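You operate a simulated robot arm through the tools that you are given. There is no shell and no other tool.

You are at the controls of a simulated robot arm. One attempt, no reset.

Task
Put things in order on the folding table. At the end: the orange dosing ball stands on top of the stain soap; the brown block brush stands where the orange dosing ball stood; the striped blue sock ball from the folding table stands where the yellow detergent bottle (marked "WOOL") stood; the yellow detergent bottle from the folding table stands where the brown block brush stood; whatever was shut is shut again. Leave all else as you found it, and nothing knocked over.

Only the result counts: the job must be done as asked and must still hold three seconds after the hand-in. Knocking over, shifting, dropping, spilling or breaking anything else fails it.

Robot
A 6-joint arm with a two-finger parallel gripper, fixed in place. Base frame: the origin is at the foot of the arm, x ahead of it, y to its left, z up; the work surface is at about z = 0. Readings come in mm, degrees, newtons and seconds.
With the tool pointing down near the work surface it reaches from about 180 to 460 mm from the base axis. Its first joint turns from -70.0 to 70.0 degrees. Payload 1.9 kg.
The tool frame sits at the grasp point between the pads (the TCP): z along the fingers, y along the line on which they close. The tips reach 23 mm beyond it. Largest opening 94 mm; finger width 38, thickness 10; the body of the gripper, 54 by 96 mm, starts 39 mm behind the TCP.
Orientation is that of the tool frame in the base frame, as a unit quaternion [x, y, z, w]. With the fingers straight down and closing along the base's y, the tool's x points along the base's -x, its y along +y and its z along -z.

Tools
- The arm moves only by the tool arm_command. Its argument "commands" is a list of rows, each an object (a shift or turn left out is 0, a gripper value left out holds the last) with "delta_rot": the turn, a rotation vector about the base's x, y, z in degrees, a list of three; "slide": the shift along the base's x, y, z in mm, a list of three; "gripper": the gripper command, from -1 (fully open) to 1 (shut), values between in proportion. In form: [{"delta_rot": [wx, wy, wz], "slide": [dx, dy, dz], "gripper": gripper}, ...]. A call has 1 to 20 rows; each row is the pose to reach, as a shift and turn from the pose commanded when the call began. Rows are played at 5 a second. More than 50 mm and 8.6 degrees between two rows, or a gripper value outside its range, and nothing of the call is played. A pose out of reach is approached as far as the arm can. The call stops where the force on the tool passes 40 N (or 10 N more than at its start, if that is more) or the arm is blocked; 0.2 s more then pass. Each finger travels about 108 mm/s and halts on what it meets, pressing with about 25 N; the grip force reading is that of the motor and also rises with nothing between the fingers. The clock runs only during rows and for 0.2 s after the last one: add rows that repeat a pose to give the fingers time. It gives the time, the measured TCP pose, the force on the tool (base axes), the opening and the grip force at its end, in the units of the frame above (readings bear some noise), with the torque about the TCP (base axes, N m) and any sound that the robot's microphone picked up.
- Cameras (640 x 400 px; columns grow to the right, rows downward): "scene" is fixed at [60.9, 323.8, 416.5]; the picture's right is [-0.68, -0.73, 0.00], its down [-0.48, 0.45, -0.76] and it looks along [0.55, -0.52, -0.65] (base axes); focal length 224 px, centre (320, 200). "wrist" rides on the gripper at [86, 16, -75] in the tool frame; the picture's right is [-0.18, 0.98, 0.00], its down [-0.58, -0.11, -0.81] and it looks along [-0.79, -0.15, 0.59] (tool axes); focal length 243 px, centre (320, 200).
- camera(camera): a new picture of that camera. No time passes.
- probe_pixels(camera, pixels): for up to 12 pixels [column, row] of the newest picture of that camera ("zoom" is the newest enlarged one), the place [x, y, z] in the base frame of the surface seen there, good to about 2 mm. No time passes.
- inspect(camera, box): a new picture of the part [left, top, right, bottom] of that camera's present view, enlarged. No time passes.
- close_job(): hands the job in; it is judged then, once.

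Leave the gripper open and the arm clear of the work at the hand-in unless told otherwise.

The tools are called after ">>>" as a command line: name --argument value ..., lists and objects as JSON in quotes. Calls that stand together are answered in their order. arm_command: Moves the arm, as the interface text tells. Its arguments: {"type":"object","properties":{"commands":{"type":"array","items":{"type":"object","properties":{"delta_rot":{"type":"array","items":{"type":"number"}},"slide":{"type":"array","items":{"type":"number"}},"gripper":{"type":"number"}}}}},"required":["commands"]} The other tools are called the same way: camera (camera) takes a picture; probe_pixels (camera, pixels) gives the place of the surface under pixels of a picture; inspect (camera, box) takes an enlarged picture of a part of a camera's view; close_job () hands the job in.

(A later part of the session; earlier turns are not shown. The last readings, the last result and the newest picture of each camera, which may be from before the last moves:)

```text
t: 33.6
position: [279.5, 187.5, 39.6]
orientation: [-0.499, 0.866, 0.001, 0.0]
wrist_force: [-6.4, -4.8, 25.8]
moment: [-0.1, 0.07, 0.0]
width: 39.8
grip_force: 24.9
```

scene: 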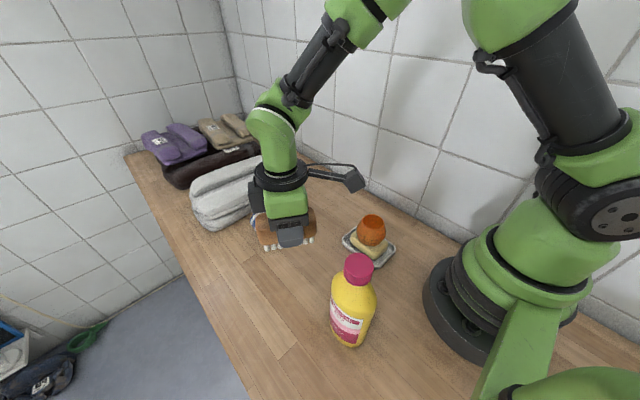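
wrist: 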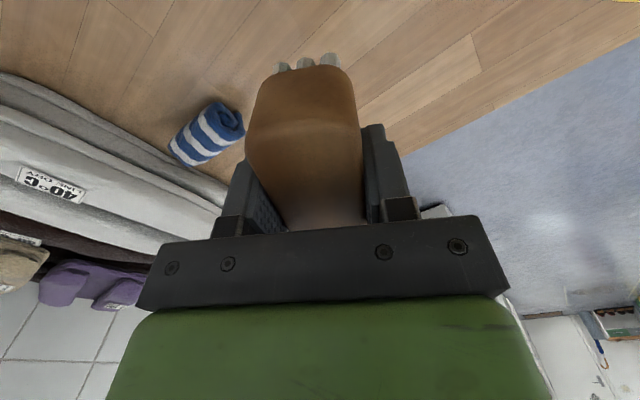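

Contact is firm at 26 N. I ease up 0.4 mm and open the fingers slowly.

>>> arm_command --commands '[{"slide": [0, 0, 0.4], "gripper": 1}, {"slide": [0, 0, 0.4], "gripper": 0.3}, {"slide": [0, 0, 0.4], "gripper": 0.15}, {"slide": [0, 0, 0.4], "gripper": 0.08}, {"slide": [0, 0, 0.4], "gripper": 0}, {"slide": [0, 0, 0.4], "gripper": -0.2}, {"slide": [0, 0, 0.4], "gripper": -0.5}, {"slide": [0, 0, 0.4], "gripper": -1}, {"slide": [0, 0, 0.4], "gripper": -1}, {"slide": [0, 0, 0.4], "gripper": -1}]'

>>> camera --camera "wrist"

>>> inspect --camera "scene" --box '[230, 200, 370, 290]'

```text
t: 35.8
position: [277.8, 188.3, 40.1]
orientation: [-0.5, 0.866, 0.0, 0.0]
wrist_force: [-0.1, -1.9, -0.7]
moment: [-0.01, 0.02, 0.01]
width: 94.1
grip_force: 0.0
```

```text
taken
```

wrist: 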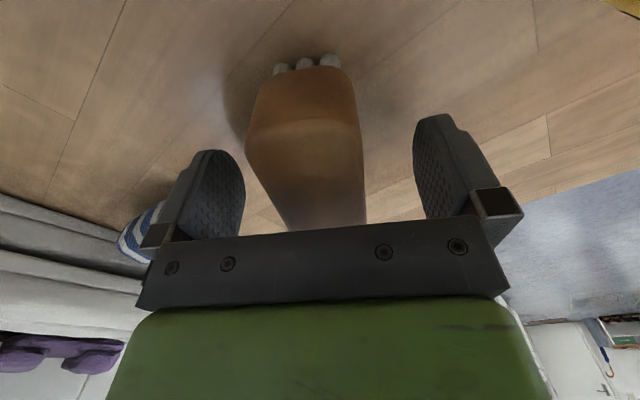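

```text
4.44 times, centred on (300, 245) of scene
```

zoom: 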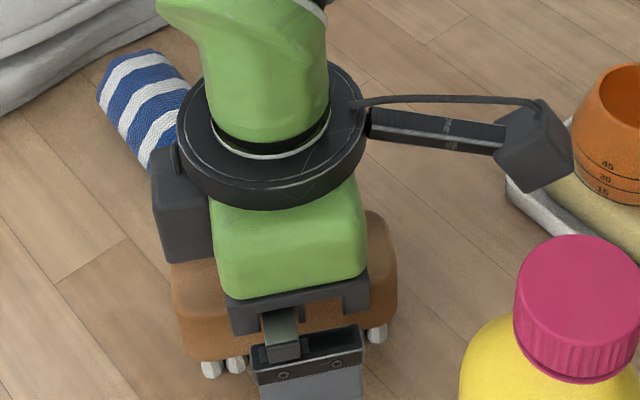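

The brush stands on its bristles at the ball's old place. I rise straight up to z ≈ 265.

>>> arm_command --commands '[{"slide": [0, 0, 8], "gripper": -1}, {"slide": [0, 0, 25]}, {"slide": [0, 0, 50]}, {"slide": [0, 0, 85]}, {"slide": [0, 0, 125]}, {"slide": [0, 0, 165]}, {"slide": [0, 0, 200]}, {"slide": [0, 0, 225]}, {"slide": [0, 0, 230]}, {"slide": [0, 0, 230]}]'

>>> camera --camera "scene"

>>> camera --camera "wrist"

```text
t: 38.0
position: [278.9, 189.2, 270.8]
orientation: [-0.5, 0.866, 0.0, 0.0]
wrist_force: [1.3, 0.3, 0.1]
moment: [0.01, 0.01, 0.0]
width: 93.9
grip_force: 0.0
```

```text
taken
```

scene: 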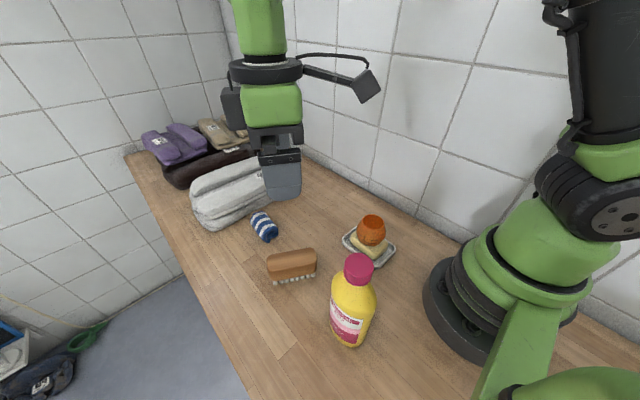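

```text
taken
```

wrist: 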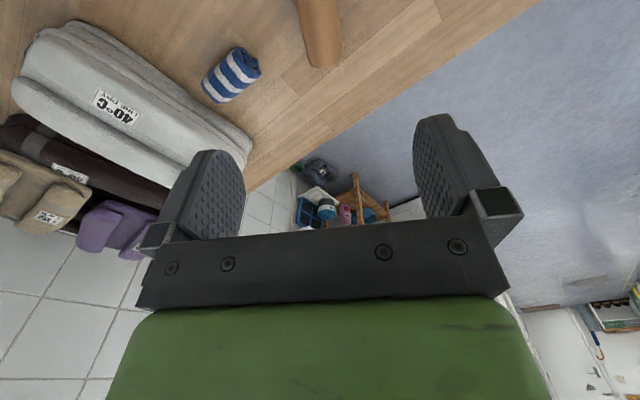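

The brush stands upright. I probe its top to check that its centre matches the old ball centre (279, 188), and zoom on the bottle in the scene view.

>>> inspect --camera "scene" --box '[250, 235, 410, 335]'

>>> probe_pixels --camera "scene" --pixels '[[268, 258], [314, 250], [268, 266], [316, 262], [291, 256], [290, 262]]'

```text
4.00 times, centred on (330, 285) of scene
```

zoom: 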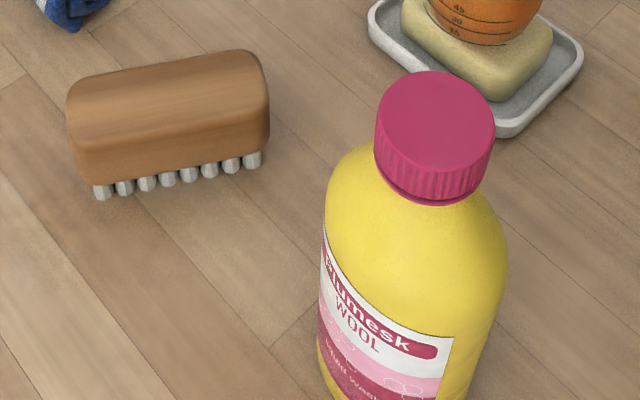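

```text
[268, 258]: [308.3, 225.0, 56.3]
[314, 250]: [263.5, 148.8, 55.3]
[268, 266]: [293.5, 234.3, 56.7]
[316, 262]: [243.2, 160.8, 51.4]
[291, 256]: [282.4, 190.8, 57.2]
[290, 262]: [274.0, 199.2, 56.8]
```

The brush centre is within a few mm of (279, 188). Next I move above the bottle at z ≈ 285 to view its cap from above.

>>> arm_command --commands '[{"slide": [-10, 0, 5], "gripper": -1}, {"slide": [-30, 0, 10]}, {"slide": [-55, 0, 15]}, {"slide": [-80, 1, 15]}, {"slide": [-105, 1, 15]}, {"slide": [-125, 1, 15]}, {"slide": [-136, 2, 15]}, {"slide": [-140, 2, 15]}, {"slide": [-140, 2, 15]}]'

>>> camera --camera "scene"

>>> camera --camera "wrist"

```text
t: 40.0
position: [139.8, 189.0, 285.1]
orientation: [-0.5, 0.866, 0.0, 0.0]
wrist_force: [-0.4, -0.4, 0.2]
moment: [0.02, 0.02, 0.0]
width: 93.9
grip_force: 0.1
```

```text
taken
```

scene: 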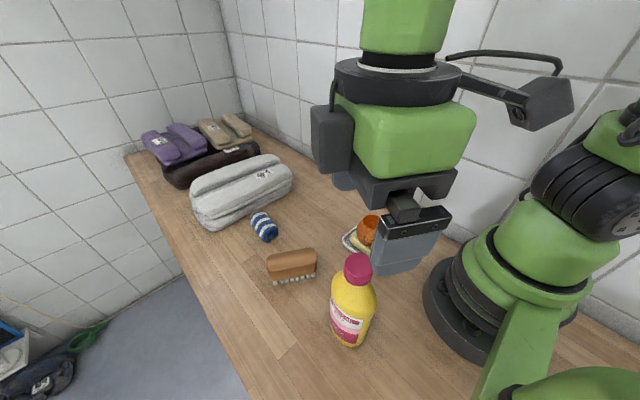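

```text
taken
```

wrist: 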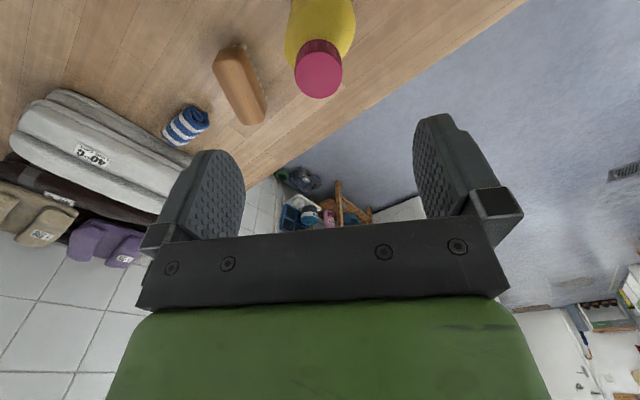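

I zoom in on the bottle from above to locate the cap centre, the cap height and the bottle's body outline.

>>> inspect --camera "wrist" --box '[240, 0, 400, 105]'

```text
3.81 times, centred on (320, 52) of wrist
```

zoom: 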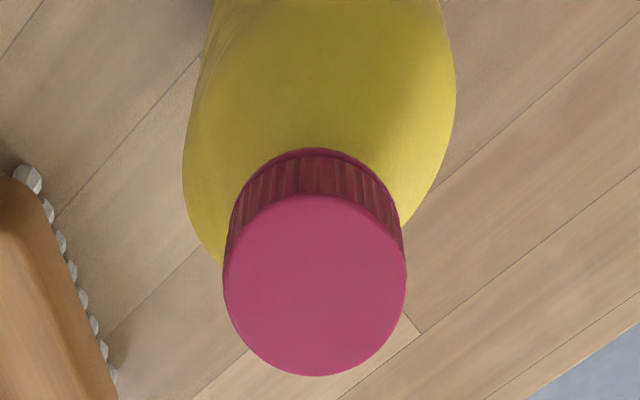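

>>> probe_pixels --camera "zoom" --pixels '[[315, 200], [228, 285], [402, 285], [315, 370], [315, 285], [255, 225], [375, 225], [255, 345], [375, 345], [315, 165], [315, 152], [315, 140]]'

>>> probe_pixels --camera "zoom" --pixels '[[190, 160], [450, 100], [330, 100], [330, 50], [210, 60], [200, 200], [440, 150], [250, 120], [400, 120], [330, 15], [215, 250], [410, 205]]'

```text
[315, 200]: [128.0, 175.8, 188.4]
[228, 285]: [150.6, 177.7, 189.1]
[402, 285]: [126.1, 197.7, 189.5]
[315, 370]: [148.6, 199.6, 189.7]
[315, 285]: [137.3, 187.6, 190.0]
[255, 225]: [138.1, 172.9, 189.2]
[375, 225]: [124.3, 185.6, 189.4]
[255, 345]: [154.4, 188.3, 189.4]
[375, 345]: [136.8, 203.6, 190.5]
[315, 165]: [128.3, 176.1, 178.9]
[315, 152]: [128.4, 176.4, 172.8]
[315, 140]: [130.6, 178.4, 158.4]
```

```text
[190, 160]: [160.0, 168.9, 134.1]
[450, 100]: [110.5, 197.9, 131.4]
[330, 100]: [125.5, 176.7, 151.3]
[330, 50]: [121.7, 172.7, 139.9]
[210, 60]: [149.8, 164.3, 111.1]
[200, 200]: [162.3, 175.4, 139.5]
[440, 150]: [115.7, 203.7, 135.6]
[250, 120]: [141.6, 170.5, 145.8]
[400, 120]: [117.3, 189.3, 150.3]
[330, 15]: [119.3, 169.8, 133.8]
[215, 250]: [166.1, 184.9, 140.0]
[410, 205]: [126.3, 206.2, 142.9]
```

The cap centre is at about (138, 188), its top at z ≈ 190, with the cap spanning about z 169 to 190 and the shoulder starting near z 152. I descend over the cap to z ≈ 179 with the fingers open; the tips then stay above the shoulder.

>>> arm_command --commands '[{"slide": [-1.2, -1.6, -15], "gripper": -1}, {"slide": [-1.2, -1.6, -40]}, {"slide": [-1.2, -1.6, -65]}, {"slide": [-1.2, -1.6, -85]}, {"slide": [-1.2, -1.6, -98]}, {"slide": [-1.2, -1.6, -105.5]}, {"slide": [-1.2, -1.6, -105.5]}]'

>>> camera --camera "wrist"

>>> inspect --camera "scene" --box '[270, 220, 450, 340]'

```text
t: 41.6
position: [137.8, 188.6, 178.7]
orientation: [-0.5, 0.866, 0.001, -0.001]
wrist_force: [-0.6, -0.5, -0.9]
moment: [0.01, 0.01, -0.02]
width: 94.1
grip_force: 0.2
```

```text
taken
```

wrist: 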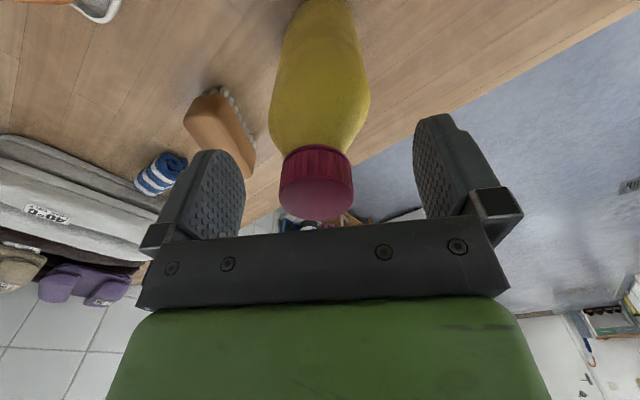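

```text
3.33 times, centred on (360, 280) of scene
```

zoom: 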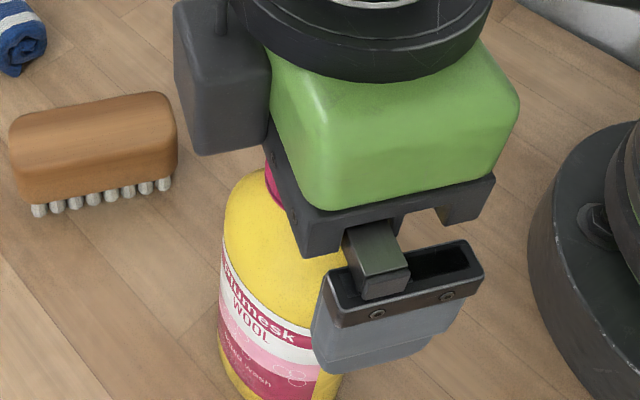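

The cap is between the fingers. To avoid pushing the tall bottle, I first close only to about 42 mm and check that the gaps on both sides are equal.

>>> arm_command --commands '[{"gripper": -0.6}, {"gripper": -0.3}, {"gripper": 0}, {"gripper": 0.1}, {"gripper": 0.1}, {"gripper": 0.1}]'

>>> inspect --camera "wrist" --box '[220, 100, 420, 230]'

```text
t: 43.0
position: [136.9, 189.3, 179.4]
orientation: [-0.5, 0.866, 0.001, 0.0]
wrist_force: [0.2, 0.1, -0.2]
moment: [0.0, 0.04, 0.0]
width: 42.6
grip_force: 0.0
```

```text
3.08 times, centred on (320, 165) of wrist
```

zoom: 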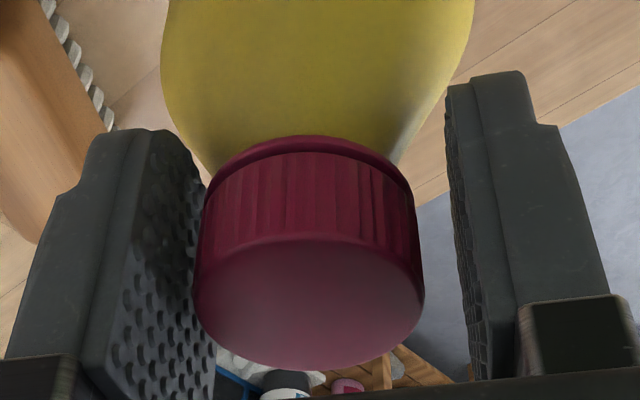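

The cap seems nearer to the left finger in this view. I probe the pads and the cap to measure the offset.

>>> probe_pixels --camera "zoom" --pixels '[[180, 200], [160, 280], [190, 330], [455, 200], [462, 280], [470, 330], [205, 230], [412, 230], [310, 300], [310, 200], [225, 310], [400, 310]]'

```text
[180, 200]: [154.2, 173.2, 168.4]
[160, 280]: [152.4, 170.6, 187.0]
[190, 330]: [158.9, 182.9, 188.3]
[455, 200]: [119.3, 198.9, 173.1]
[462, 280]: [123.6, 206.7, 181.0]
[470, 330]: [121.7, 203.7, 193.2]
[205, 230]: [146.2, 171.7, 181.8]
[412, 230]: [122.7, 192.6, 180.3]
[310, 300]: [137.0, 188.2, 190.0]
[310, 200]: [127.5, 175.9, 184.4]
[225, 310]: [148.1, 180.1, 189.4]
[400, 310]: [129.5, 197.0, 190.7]
```

The offset is only about 0.5–1 mm. I shift by (0.7, -0.4) mm and close fully.

>>> arm_command --commands '[{"slide": [0.7, -0.4, 0], "gripper": 0.1}, {"slide": [0.7, -0.4, 0], "gripper": 0.15}, {"slide": [0.7, -0.4, 0], "gripper": 0.2}, {"slide": [0.7, -0.4, 0], "gripper": 0.25}, {"slide": [0.7, -0.4, 0], "gripper": 0.3}, {"slide": [0.7, -0.4, 0], "gripper": 1}, {"slide": [0.7, -0.4, 0], "gripper": 1}, {"slide": [0.7, -0.4, 0], "gripper": 1}]'

>>> inspect --camera "wrist" --box '[220, 100, 420, 230]'

>>> inspect --camera "scene" --box '[270, 250, 450, 370]'

```text
t: 44.8
position: [137.0, 189.1, 180.0]
orientation: [-0.499, 0.866, 0.001, 0.0]
wrist_force: [1.1, -1.5, 4.2]
moment: [0.01, -0.04, -0.04]
width: 34.5
grip_force: 25.2
```

```text
3.08 times, centred on (320, 165) of wrist
```

zoom: 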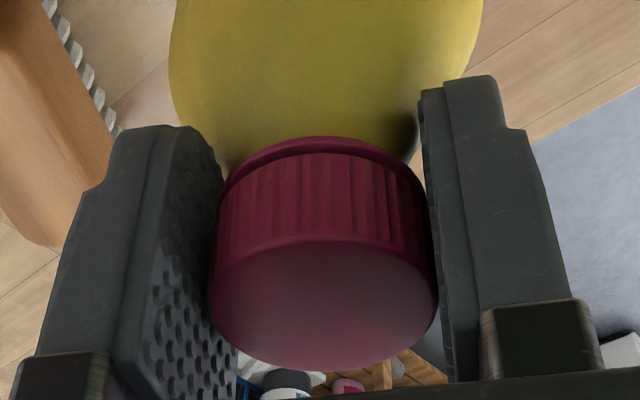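

```text
3.33 times, centred on (360, 310) of scene
```

zoom: 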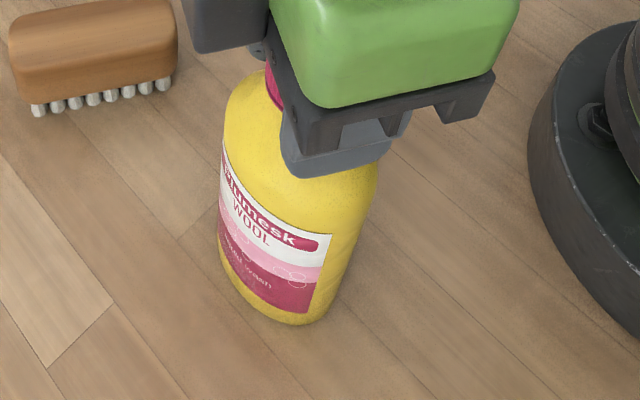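

The cap is gripped at 34.5 mm. I lift slowly by 15 mm first and check the weight and whether anything slips.

>>> arm_command --commands '[{"slide": [0, 0, 1], "gripper": 1}, {"slide": [0, 0, 3]}, {"slide": [0, 0, 6]}, {"slide": [0, 0, 10]}, {"slide": [0, 0, 15]}, {"slide": [0, 0, 15]}]'

>>> inspect --camera "scene" --box '[270, 250, 450, 370]'

>>> inspect --camera "wrist" --box '[220, 100, 420, 230]'

```text
t: 46.2
position: [138.6, 187.4, 195.4]
orientation: [-0.501, 0.866, 0.001, -0.001]
wrist_force: [-0.5, -0.5, -2.8]
moment: [0.01, 0.01, 0.02]
width: 33.2
grip_force: 24.9
```

```text
3.33 times, centred on (360, 310) of scene
```

zoom: 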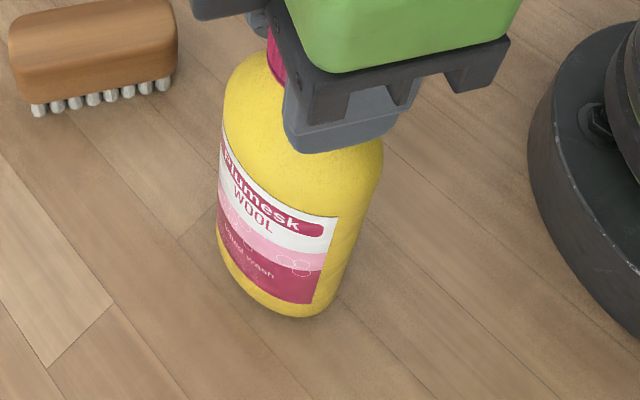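

```text
3.08 times, centred on (320, 165) of wrist
```

zoom: 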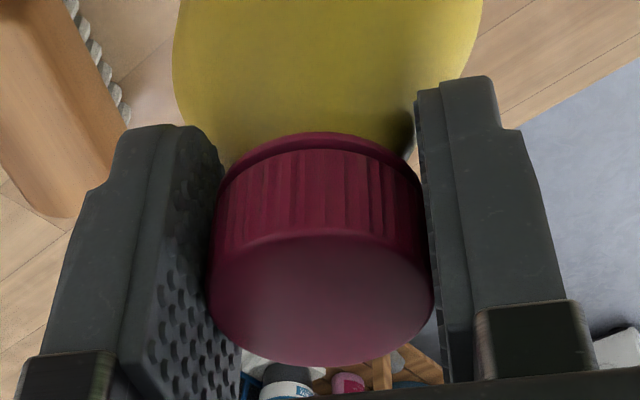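

The opening went from 34.5 to 33.2 mm and the cap sits a touch lower. I hold still for a second and check that nothing keeps slipping.

>>> arm_command --commands '[{"slide": [0, 0, 0], "gripper": 1}, {"slide": [0, 0, 0]}, {"slide": [0, 0, 0]}, {"slide": [0, 0, 0]}, {"slide": [0, 0, 0]}]'

>>> inspect --camera "wrist" --box '[220, 100, 420, 230]'

>>> camera --camera "scene"

```text
t: 47.4
position: [138.1, 188.6, 195.4]
orientation: [-0.5, 0.866, 0.001, -0.001]
wrist_force: [-0.1, -0.3, -2.5]
moment: [0.02, -0.02, 0.0]
width: 32.9
grip_force: 25.0
```

```text
3.08 times, centred on (320, 165) of wrist
```

zoom: 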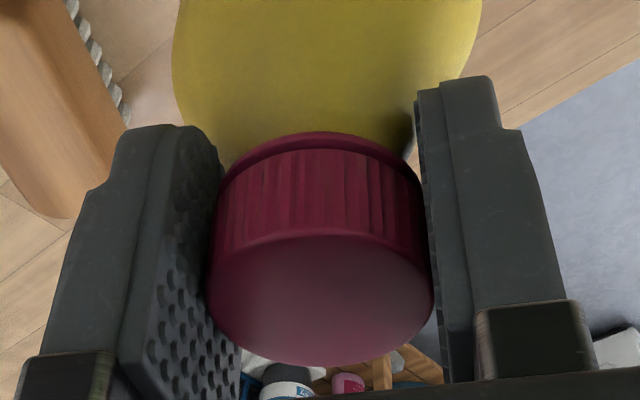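

```text
taken
```

scene: 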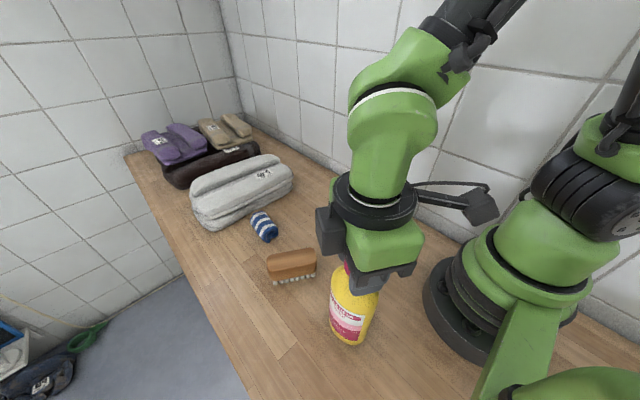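

The hold is stable (about 2.5 N weight). I lift further so the bottom is about 80 mm high, then carry the bottle along the straight line to the brush's old place, lowering at the end.

>>> arm_command --commands '[{"slide": [0, 0, 10], "gripper": 1}, {"slide": [0, 0, 22]}, {"slide": [0, 0, 36]}, {"slide": [0, 0, 50]}, {"slide": [0, 0, 60]}, {"slide": [0, 0, 65]}, {"slide": [0, 0, 65]}]'

>>> camera --camera "scene"

```text
t: 49.0
position: [138.8, 187.3, 258.7]
orientation: [-0.5, 0.866, 0.0, 0.0]
wrist_force: [0.1, 0.0, -3.1]
moment: [0.02, 0.0, 0.01]
width: 33.2
grip_force: 25.3
```

```text
taken
```

scene: 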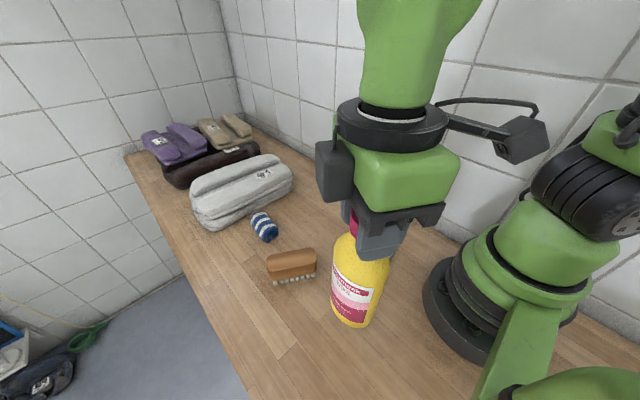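

The bottle hangs upright in the grip. I carry it across now in gentle steps.

>>> arm_command --commands '[{"slide": [7.8, -5.4, 0], "gripper": 1}, {"slide": [20.7, -14.3, 0]}, {"slide": [38.8, -26.8, 0]}, {"slide": [56.9, -39.3, 0]}, {"slide": [75, -51.9, 0]}, {"slide": [93.1, -64.4, 0]}, {"slide": [111.2, -76.9, 0]}, {"slide": [129.4, -89.4, 0]}, {"slide": [147.5, -101.9, 0]}, {"slide": [165.6, -114.4, -5]}, {"slide": [183.7, -126.9, -15]}, {"slide": [201.8, -139.5, -25]}, {"slide": [219.9, -152, -32]}, {"slide": [235.4, -162.7, -38]}, {"slide": [248.4, -171.6, -42]}, {"slide": [256.1, -177, -44]}, {"slide": [258.7, -178.8, -45]}, {"slide": [258.7, -178.8, -45]}]'

>>> camera --camera "scene"

>>> camera --camera "wrist"

```text
t: 52.8
position: [396.6, 8.8, 214.1]
orientation: [-0.5, 0.866, 0.001, 0.0]
wrist_force: [-0.2, 0.3, -2.9]
moment: [0.03, 0.03, -0.02]
width: 33.4
grip_force: 25.3
```

```text
taken
```

scene: 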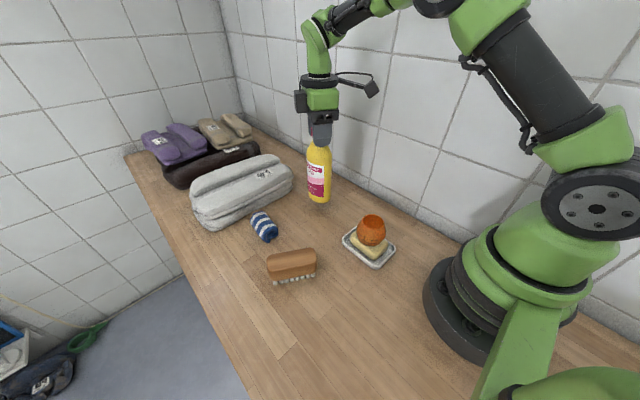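

```text
taken
```

wrist: 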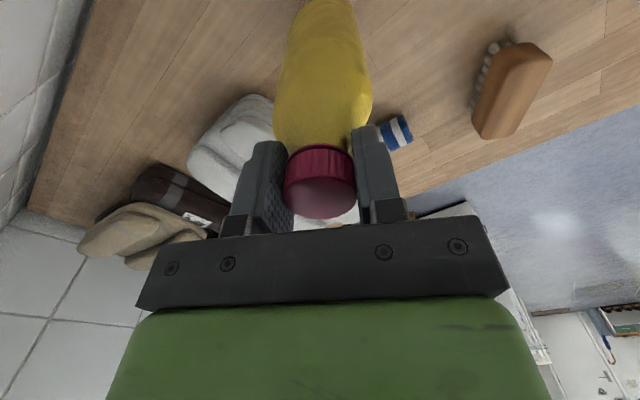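

The bottle hangs above the brush's old place. I zoom in to check that it hangs upright and lower it 32 mm to just above the table.

>>> inspect --camera "scene" --box '[260, 120, 400, 220]'

>>> arm_command --commands '[{"slide": [0, 0, -8], "gripper": 1}, {"slide": [0, 0, -16]}, {"slide": [0, 0, -23]}, {"slide": [0, 0, -28]}, {"slide": [0, 0, -31]}, {"slide": [0, 0, -31]}]'

>>> inspect --camera "scene" --box '[260, 120, 400, 220]'

```text
4.00 times, centred on (330, 170) of scene
```

zoom: 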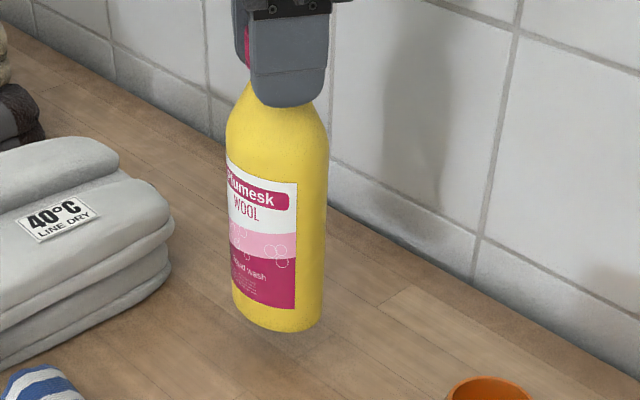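

```text
t: 54.2
position: [396.3, 10.4, 183.2]
orientation: [-0.5, 0.866, 0.002, 0.0]
wrist_force: [-0.3, -0.1, -3.2]
moment: [0.0, -0.01, 0.0]
width: 33.4
grip_force: 25.1
```

```text
4.00 times, centred on (330, 170) of scene
```

zoom: 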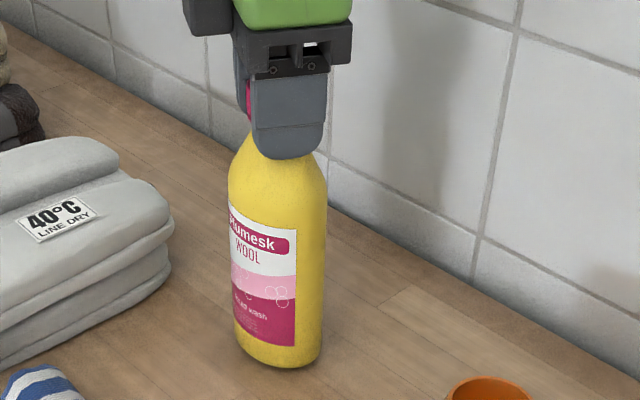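

The bottle is upright, still just above the table (weight −3 N). I lower in small steps until the weight is taken by the table.

>>> arm_command --commands '[{"slide": [0, 0, -1], "gripper": 1}, {"slide": [0, 0, -2]}, {"slide": [0, 0, -2.5]}, {"slide": [0, 0, -2.5]}]'

>>> arm_command --commands '[{"slide": [0, 0, -0.5], "gripper": 1}, {"slide": [0, 0, -0.5]}, {"slide": [0, 0, -0.5]}]'

```text
t: 55.2
position: [398.1, 10.4, 180.8]
orientation: [-0.5, 0.866, 0.001, 0.0]
wrist_force: [0.1, -0.1, -2.2]
moment: [-0.01, 0.0, 0.01]
width: 33.3
grip_force: 25.3
```

```text
t: 56.0
position: [397.4, 9.5, 180.2]
orientation: [-0.5, 0.866, 0.001, 0.0]
wrist_force: [0.3, 0.9, -0.6]
moment: [0.0, 0.03, -0.03]
width: 33.1
grip_force: 24.7
```

The force moved from −3 to −0.6 N, so the bottle is touching down. I go 0.3 mm more.

>>> arm_command --commands '[{"slide": [0, 0, -0.3], "gripper": 1}, {"slide": [0, 0, -0.3]}, {"slide": [0, 0, -0.3]}]'

```text
t: 56.8
position: [396.8, 9.4, 180.7]
orientation: [-0.5, 0.866, 0.0, -0.001]
wrist_force: [1.2, 1.8, 0.7]
moment: [0.18, -0.11, 0.04]
width: 33.2
grip_force: 24.6
```

There is a small torque, so the bottom is touching at one edge. I press 0.4 mm more to seat it.

>>> arm_command --commands '[{"slide": [0, 0, -0.4], "gripper": 1}, {"slide": [0, 0, -0.4]}, {"slide": [0, 0, -0.4]}]'

>>> inspect --camera "scene" --box '[260, 120, 400, 220]'

```text
t: 57.6
position: [396.2, 9.4, 179.0]
orientation: [-0.5, 0.866, 0.0, 0.001]
wrist_force: [0.5, -1.5, 12.2]
moment: [-0.48, 0.13, 0.03]
width: 33.0
grip_force: 24.8
```

```text
4.00 times, centred on (330, 170) of scene
```

zoom: 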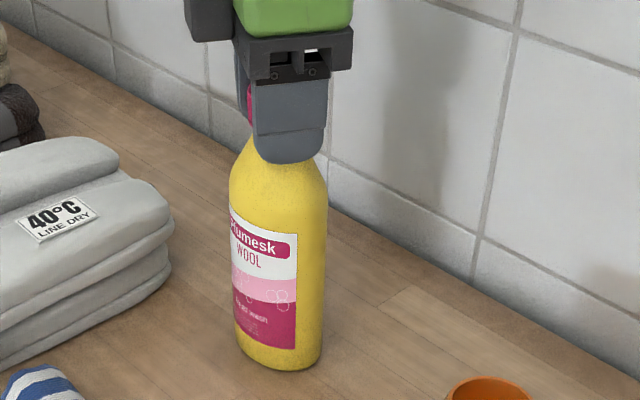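

The bottle is seated (12 N). I ease up 0.3 mm and open very gradually.

>>> arm_command --commands '[{"slide": [0, 0, 0.3], "gripper": 1}, {"slide": [0, 0, 0.3], "gripper": 0.4}, {"slide": [0, 0, 0.3], "gripper": 0.3}, {"slide": [0, 0, 0.3], "gripper": 0.27}, {"slide": [0, 0, 0.3], "gripper": 0.24}, {"slide": [0, 0, 0.3], "gripper": 0.2}, {"slide": [0, 0, 0.3], "gripper": 0.15}, {"slide": [0, 0, 0.3], "gripper": 0.05}, {"slide": [0, 0, 0.3], "gripper": -0.2}, {"slide": [0, 0, 0.3], "gripper": -0.6}, {"slide": [0, 0, 0.3], "gripper": -1}, {"slide": [0, 0, 0.3], "gripper": -1}, {"slide": [0, 0, 0.3], "gripper": -1}]'

>>> camera --camera "wrist"

>>> inspect --camera "scene" --box '[260, 120, 400, 220]'

```text
t: 60.4
position: [395.8, 9.2, 181.1]
orientation: [-0.5, 0.866, 0.001, 0.001]
wrist_force: [0.6, 0.6, 0.4]
moment: [0.0, -0.03, 0.0]
width: 94.1
grip_force: 0.1
```

```text
taken
```

wrist: 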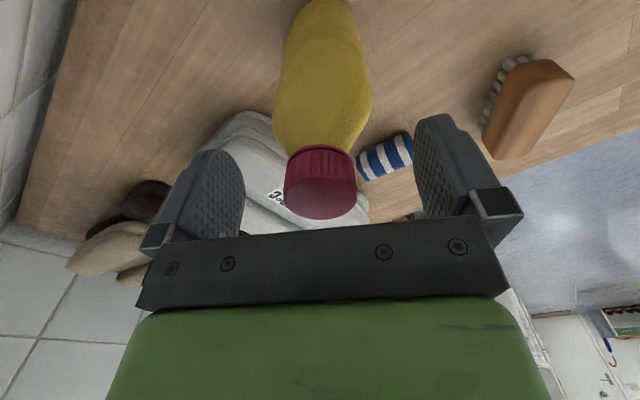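

```text
4.00 times, centred on (330, 170) of scene
```

zoom: 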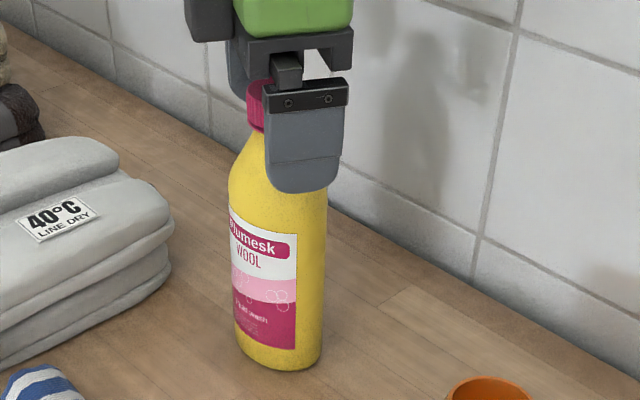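

The bottle stands free and upright. I rise 65 mm straight up, then take pictures.

>>> arm_command --commands '[{"slide": [0, 0, 8], "gripper": -1}, {"slide": [0, 0, 20]}, {"slide": [0, 0, 35]}, {"slide": [0, 0, 50]}, {"slide": [0, 0, 60]}, {"slide": [0, 0, 65]}, {"slide": [0, 0, 65]}]'

>>> camera --camera "scene"

>>> camera --camera "wrist"

```text
t: 62.0
position: [397.9, 8.3, 245.6]
orientation: [-0.499, 0.866, 0.001, 0.0]
wrist_force: [-0.4, -0.1, 0.1]
moment: [0.0, 0.02, 0.01]
width: 94.1
grip_force: 0.1
```

```text
taken
```

scene: 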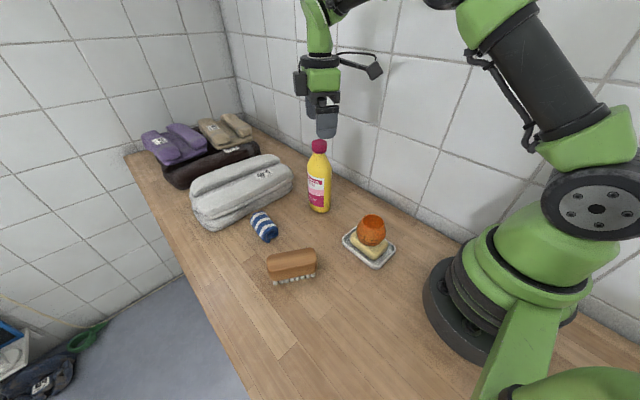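

```text
taken
```

wrist: 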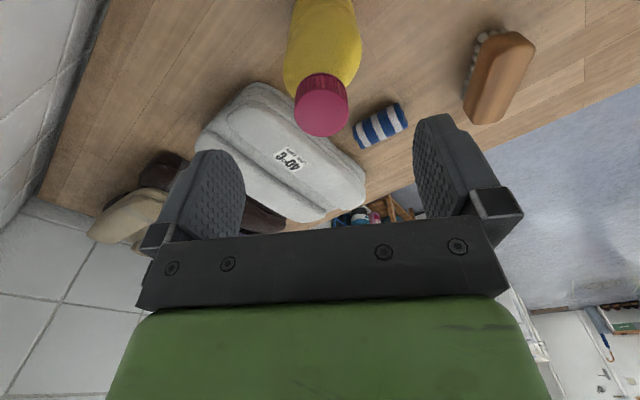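

The bottle stands upright at the brush's old place. Next I go to the sock: turn back to yaw 0 and move to about (350, 150, 220) to see it.

>>> arm_command --commands '[{"delta_rot": [0, 0, -5], "slide": [-5, 10, 0], "gripper": -1}, {"delta_rot": [0, 0, -12], "slide": [-12, 28, 0]}, {"delta_rot": [0, 0, -19.5], "slide": [-20, 48, 0]}, {"delta_rot": [0, 0, -27], "slide": [-27, 70, 0]}, {"delta_rot": [0, 0, -34.5], "slide": [-34, 92, -4]}, {"delta_rot": [0, 0, -42], "slide": [-40, 112, -10]}, {"delta_rot": [0, 0, -49.5], "slide": [-44, 128, -18]}, {"delta_rot": [0, 0, -56], "slide": [-47, 138, -25]}, {"delta_rot": [0, 0, -60], "slide": [-47, 141, -25]}, {"delta_rot": [0, 0, -60], "slide": [-47, 141, -25]}]'

>>> camera --camera "wrist"

>>> inspect --camera "wrist" --box '[250, 0, 450, 130]'

```text
t: 64.2
position: [350.3, 149.3, 221.1]
orientation: [0.001, 1.0, 0.0, 0.0]
wrist_force: [-0.7, 1.3, 0.3]
moment: [0.05, -0.02, 0.02]
width: 94.1
grip_force: 0.1
```

```text
taken
```

wrist: 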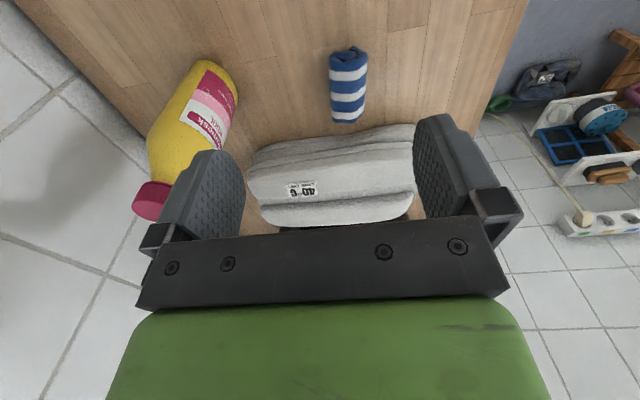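

```text
3.08 times, centred on (350, 65) of wrist
```

zoom: 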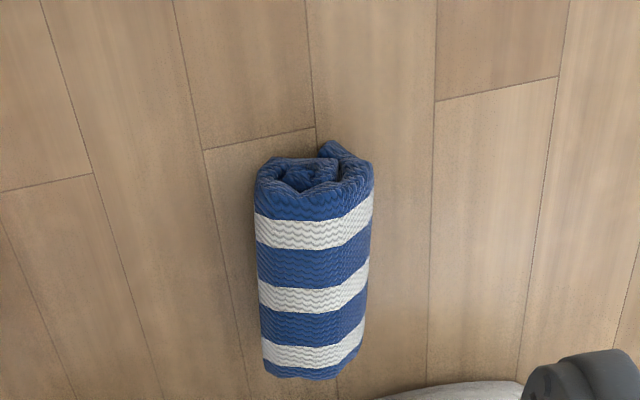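

Now I probe the sock's edges, its top ridge and the towel edge just behind it.

>>> probe_pixels --camera "zoom" --pixels '[[258, 210], [372, 200], [260, 280], [368, 270], [264, 345], [362, 335], [312, 215], [314, 280], [314, 340], [315, 378], [310, 165], [440, 388]]'

>>> probe_pixels --camera "wrist" --pixels '[[340, 130], [350, 134], [370, 132], [300, 140], [390, 128], [330, 145], [346, 120], [410, 126]]'

```text
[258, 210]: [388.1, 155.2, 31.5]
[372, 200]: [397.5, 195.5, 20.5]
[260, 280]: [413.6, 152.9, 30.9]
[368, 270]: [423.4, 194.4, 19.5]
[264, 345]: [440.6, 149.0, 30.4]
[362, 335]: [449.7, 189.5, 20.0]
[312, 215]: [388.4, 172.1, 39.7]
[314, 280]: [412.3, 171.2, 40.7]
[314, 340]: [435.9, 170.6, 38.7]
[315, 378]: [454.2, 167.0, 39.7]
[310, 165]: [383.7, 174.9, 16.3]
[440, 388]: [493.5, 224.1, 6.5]
```

```text
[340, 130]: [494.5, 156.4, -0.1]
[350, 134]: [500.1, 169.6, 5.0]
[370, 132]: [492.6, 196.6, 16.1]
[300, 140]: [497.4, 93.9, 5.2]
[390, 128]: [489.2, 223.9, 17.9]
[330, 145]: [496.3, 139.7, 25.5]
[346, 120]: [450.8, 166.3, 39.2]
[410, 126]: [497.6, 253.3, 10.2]
```

The sock lies with its centre at about (418, 173), its axis about -7° from x, diameter about 42 mm; the towels start at x ≈ 489. I turn the tool to -7° and approach over it, stopping at z ≈ 80 first.

>>> arm_command --commands '[{"delta_rot": [0, 0, -2], "slide": [8, 3, -15], "gripper": -1}, {"delta_rot": [0, 0, -4], "slide": [20, 8, -40]}, {"delta_rot": [0, 0, -7], "slide": [35, 13, -65]}, {"delta_rot": [0, 0, -7], "slide": [50, 18, -90]}, {"delta_rot": [0, 0, -7], "slide": [60, 21, -112]}, {"delta_rot": [0, 0, -7], "slide": [65.8, 23.1, -130]}, {"delta_rot": [0, 0, -7], "slide": [65.8, 23.1, -140]}, {"delta_rot": [0, 0, -7], "slide": [65.8, 23.1, -140]}]'

>>> camera --camera "wrist"

>>> camera --camera "scene"

```text
t: 66.0
position: [414.8, 174.1, 80.5]
orientation: [0.061, 0.998, 0.0, 0.0]
wrist_force: [0.3, 0.0, -0.1]
moment: [0.01, -0.01, 0.03]
width: 94.1
grip_force: 0.2
```

```text
taken
```

wrist: 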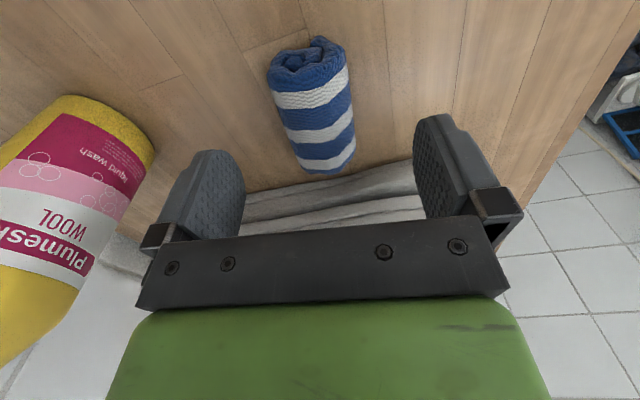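

```text
taken
```

scene: 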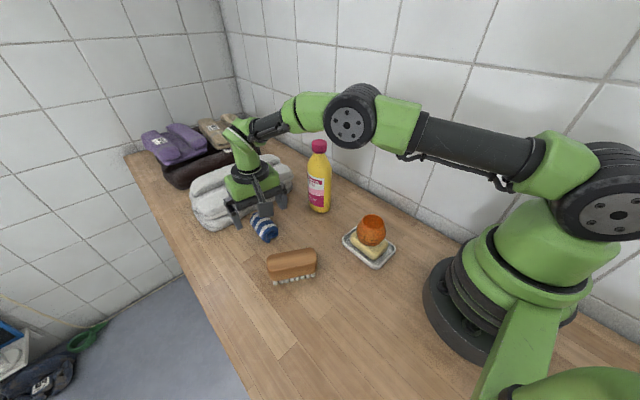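

The pose is reached and the sock lies between the open fingers. I lower 53 mm to z ≈ 27, with the tips about 4 mm above the table.

>>> arm_command --commands '[{"slide": [0, 0, -15], "gripper": -1}, {"slide": [0, 0, -30]}, {"slide": [0, 0, -42]}, {"slide": [0, 0, -49]}, {"slide": [0, 0, -52.5]}, {"slide": [0, 0, -52.5]}]'

>>> camera --camera "wrist"

>>> inspect --camera "scene" --box '[190, 150, 350, 260]'

```text
t: 67.4
position: [415.9, 173.4, 27.4]
orientation: [0.061, 0.998, 0.001, 0.0]
wrist_force: [0.2, -0.4, 0.6]
moment: [0.0, 0.03, 0.0]
width: 94.1
grip_force: 0.0
```

```text
taken
```

wrist: 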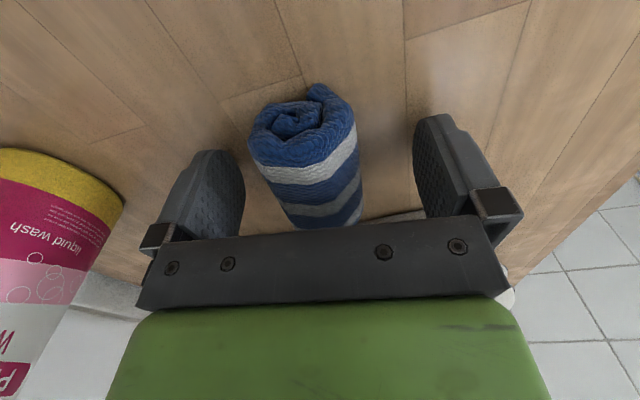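

```text
3.64 times, centred on (270, 205) of scene
```

zoom: 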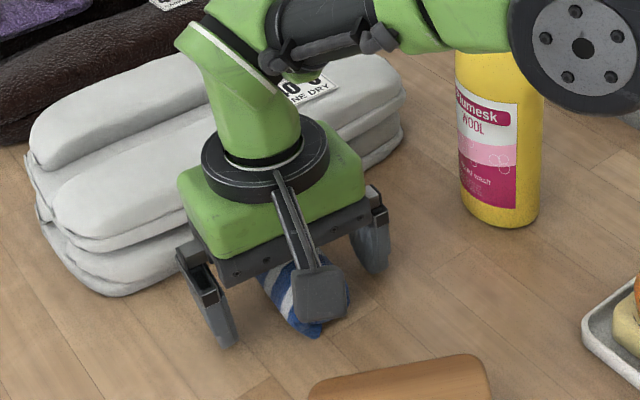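

The sock is between the fingers. I close the gripper.

>>> arm_command --commands '[{"gripper": -0.4}, {"gripper": -0.1}, {"gripper": 0.05}, {"gripper": 0.15}, {"gripper": 0.3}, {"gripper": 1}, {"gripper": 1}, {"gripper": 1}]'

>>> camera --camera "wrist"

```text
t: 69.2
position: [415.8, 173.6, 27.2]
orientation: [0.061, 0.998, 0.001, 0.001]
wrist_force: [-0.8, 0.1, 0.9]
moment: [0.02, -0.03, 0.01]
width: 47.5
grip_force: 24.7
```

```text
taken
```

wrist: 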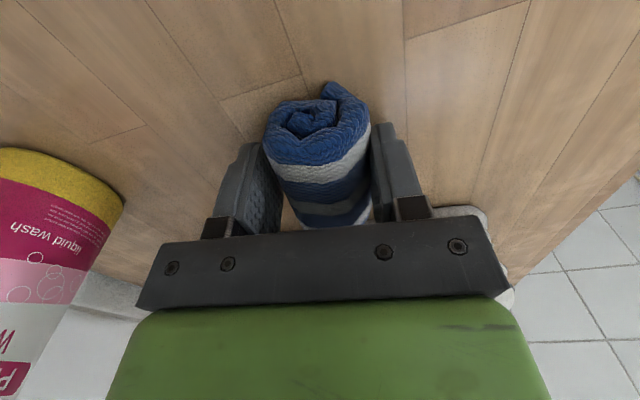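

The sock is gripped (47.5 mm, the loose flap included). I lift it straight up 60 mm first and check.

>>> arm_command --commands '[{"slide": [0, 0, 4], "gripper": 1}, {"slide": [0, 0, 14]}, {"slide": [0, 0, 28]}, {"slide": [0, 0, 44]}, {"slide": [0, 0, 58]}, {"slide": [0, 0, 60]}, {"slide": [0, 0, 60]}]'

>>> camera --camera "scene"

>>> camera --camera "wrist"

```text
t: 70.8
position: [415.7, 173.0, 87.9]
orientation: [0.061, 0.998, 0.001, 0.0]
wrist_force: [0.8, 0.4, -0.3]
moment: [0.0, -0.02, 0.02]
width: 47.7
grip_force: 24.9
```

```text
taken
```

scene: 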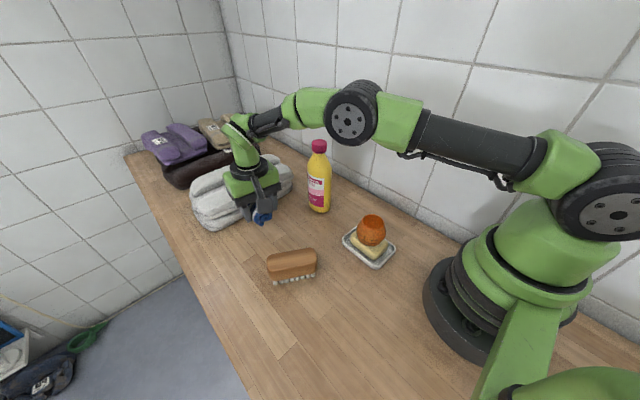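

```text
taken
```

wrist: 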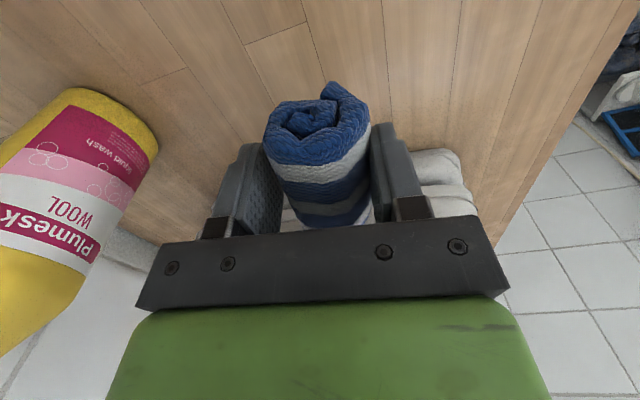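

The sock is held firmly. I carry it over the brush at a safe height (its underside near z 100) to the bottle's old place, and turn the tool to yaw 23° on the way.

>>> arm_command --commands '[{"slide": [-5.6, 0.3, 8], "gripper": 1}, {"delta_rot": [0, 0, 2], "slide": [-16.8, 0.8, 18]}, {"delta_rot": [0, 0, 4], "slide": [-33.6, 1.6, 30]}, {"delta_rot": [0, 0, 7], "slide": [-53.2, 2.6, 40]}, {"delta_rot": [0, 0, 10], "slide": [-72.8, 3.6, 45]}, {"delta_rot": [0, 0, 13], "slide": [-92.4, 4.5, 45]}, {"delta_rot": [0, 0, 16], "slide": [-112, 5.5, 45]}, {"delta_rot": [0, 0, 19], "slide": [-131.6, 6.4, 45]}, {"delta_rot": [0, 0, 22], "slide": [-151.1, 7.4, 45]}, {"delta_rot": [0, 0, 25], "slide": [-170.7, 8.4, 45]}, {"delta_rot": [0, 0, 28], "slide": [-190.3, 9.3, 45]}, {"delta_rot": [0, 0, 30], "slide": [-209.9, 10.3, 45]}, {"delta_rot": [0, 0, 30], "slide": [-229.5, 11.2, 45]}, {"delta_rot": [0, 0, 30], "slide": [-249.1, 12.2, 45]}, {"delta_rot": [0, 0, 30], "slide": [-265.9, 13, 45]}, {"delta_rot": [0, 0, 30], "slide": [-275.7, 13.5, 45]}, {"delta_rot": [0, 0, 30], "slide": [-279.9, 13.7, 45]}, {"delta_rot": [0, 0, 30], "slide": [-279.9, 13.7, 45]}]'

>>> camera --camera "scene"

>>> camera --camera "wrist"

```text
t: 74.6
position: [135.9, 188.1, 132.9]
orientation: [-0.199, 0.98, 0.0, 0.0]
wrist_force: [0.2, 0.4, -0.5]
moment: [0.05, -0.03, 0.0]
width: 47.7
grip_force: 24.8
```

```text
taken
```

scene: 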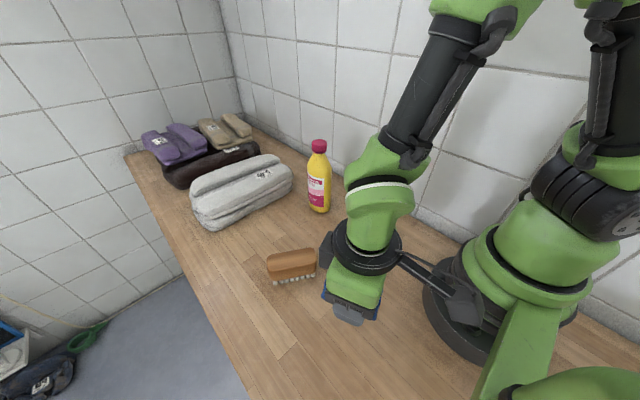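

```text
taken
```

wrist: 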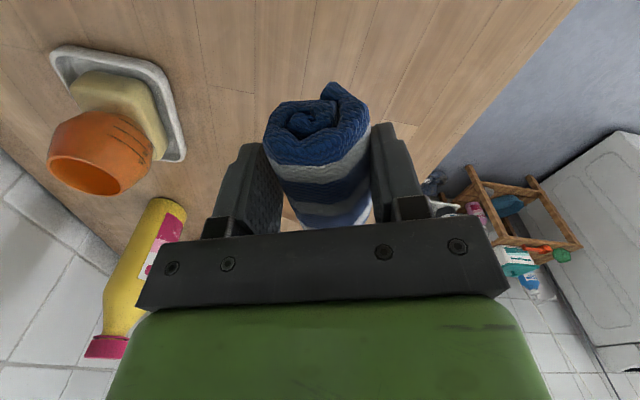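

The sock is above the bottle's old place at (138, 188). I lower it to about 4 mm above the table.

>>> arm_command --commands '[{"slide": [0, 0, -12], "gripper": 1}, {"slide": [0, 0, -32]}, {"slide": [0, 0, -55]}, {"slide": [0, 0, -75]}, {"slide": [0, 0, -90]}, {"slide": [0, 0, -98]}, {"slide": [0, 0, -101]}, {"slide": [0, 0, -101]}]'

>>> camera --camera "scene"

```text
t: 76.4
position: [136.8, 187.5, 31.5]
orientation: [-0.199, 0.98, 0.001, 0.0]
wrist_force: [-0.2, 1.1, -1.0]
moment: [0.02, 0.02, 0.01]
width: 47.4
grip_force: 24.9
```

```text
taken
```

scene: 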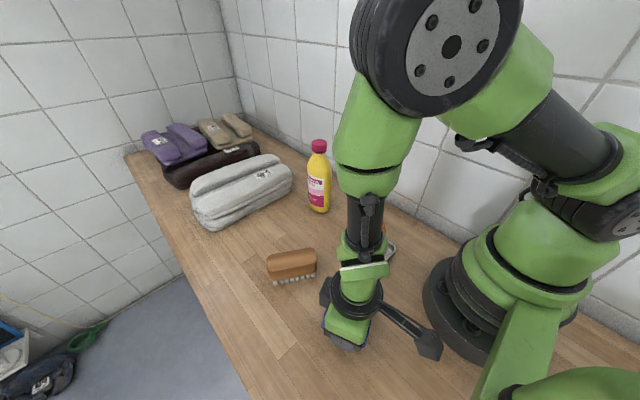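

I lower in small steps now until the table takes the sock.

>>> arm_command --commands '[{"slide": [0, 0, -1], "gripper": 1}, {"slide": [0, 0, -2]}, {"slide": [0, 0, -3]}, {"slide": [0, 0, -3.5]}, {"slide": [0, 0, -3.5]}]'

>>> arm_command --commands '[{"slide": [0, 0, -0.4], "gripper": 1}, {"slide": [0, 0, -0.4]}, {"slide": [0, 0, -0.4]}]'

```text
t: 77.6
position: [136.6, 186.7, 28.4]
orientation: [-0.199, 0.98, 0.002, 0.0]
wrist_force: [-0.6, 0.5, -0.2]
moment: [-0.01, -0.01, 0.03]
width: 47.5
grip_force: 24.5
```

```text
t: 78.4
position: [136.4, 187.5, 29.4]
orientation: [-0.2, 0.98, 0.001, 0.0]
wrist_force: [-1.0, 0.1, 0.2]
moment: [0.03, -0.02, 0.0]
width: 47.5
grip_force: 25.2
```

There is no contact yet. I take further small steps down.

>>> arm_command --commands '[{"slide": [0, 0, -0.4], "gripper": 1}, {"slide": [0, 0, -0.4]}, {"slide": [0, 0, -0.4]}]'

>>> arm_command --commands '[{"slide": [0, 0, -0.4], "gripper": 1}, {"slide": [0, 0, -0.4]}, {"slide": [0, 0, -0.4]}]'

```text
t: 79.2
position: [135.8, 186.5, 27.3]
orientation: [-0.199, 0.98, 0.001, 0.0]
wrist_force: [-0.9, 0.6, -1.5]
moment: [-0.02, 0.01, 0.02]
width: 47.6
grip_force: 25.0
```

```text
t: 80.0
position: [135.5, 187.0, 27.3]
orientation: [-0.199, 0.98, 0.0, 0.0]
wrist_force: [0.9, -1.7, 5.4]
moment: [-0.04, -0.1, -0.03]
width: 47.7
grip_force: 25.1
```

Contact is at 5.4 N. I ease up 0.1 mm and open the fingers slowly.

>>> arm_command --commands '[{"slide": [0, 0, 0.1], "gripper": 0.2}, {"slide": [0, 0, 0.1], "gripper": 0.05}, {"slide": [0, 0, 0.1], "gripper": 0}, {"slide": [0, 0, 0.1], "gripper": -0.04}, {"slide": [0, 0, 0.1], "gripper": -0.08}, {"slide": [0, 0, 0.1], "gripper": -0.15}, {"slide": [0, 0, 0.1], "gripper": -0.3}, {"slide": [0, 0, 0.1], "gripper": -0.6}, {"slide": [0, 0, 0.1], "gripper": -1}, {"slide": [0, 0, 0.1], "gripper": -1}, {"slide": [0, 0, 0.1], "gripper": -1}]'

>>> camera --camera "wrist"

>>> camera --camera "scene"

```text
t: 82.4
position: [137.2, 187.6, 26.8]
orientation: [-0.198, 0.98, 0.001, 0.001]
wrist_force: [0.2, -0.5, 0.1]
moment: [0.0, -0.01, 0.01]
width: 94.1
grip_force: 0.0
```

```text
taken
```

wrist: 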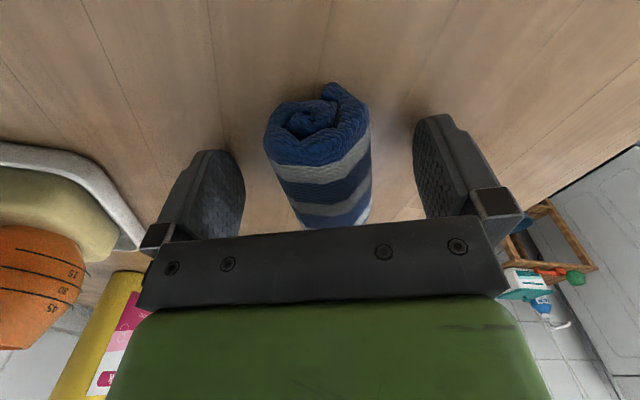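

```text
taken
```

scene: 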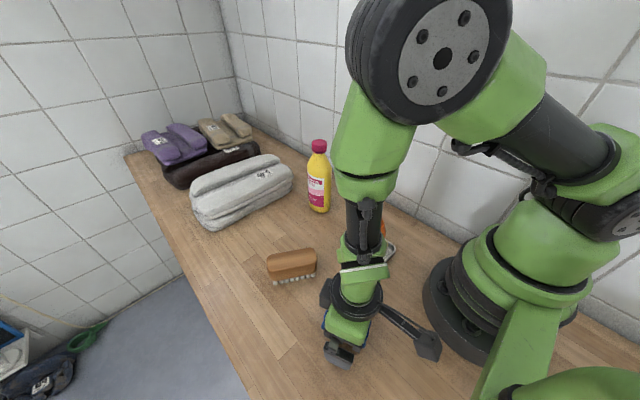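

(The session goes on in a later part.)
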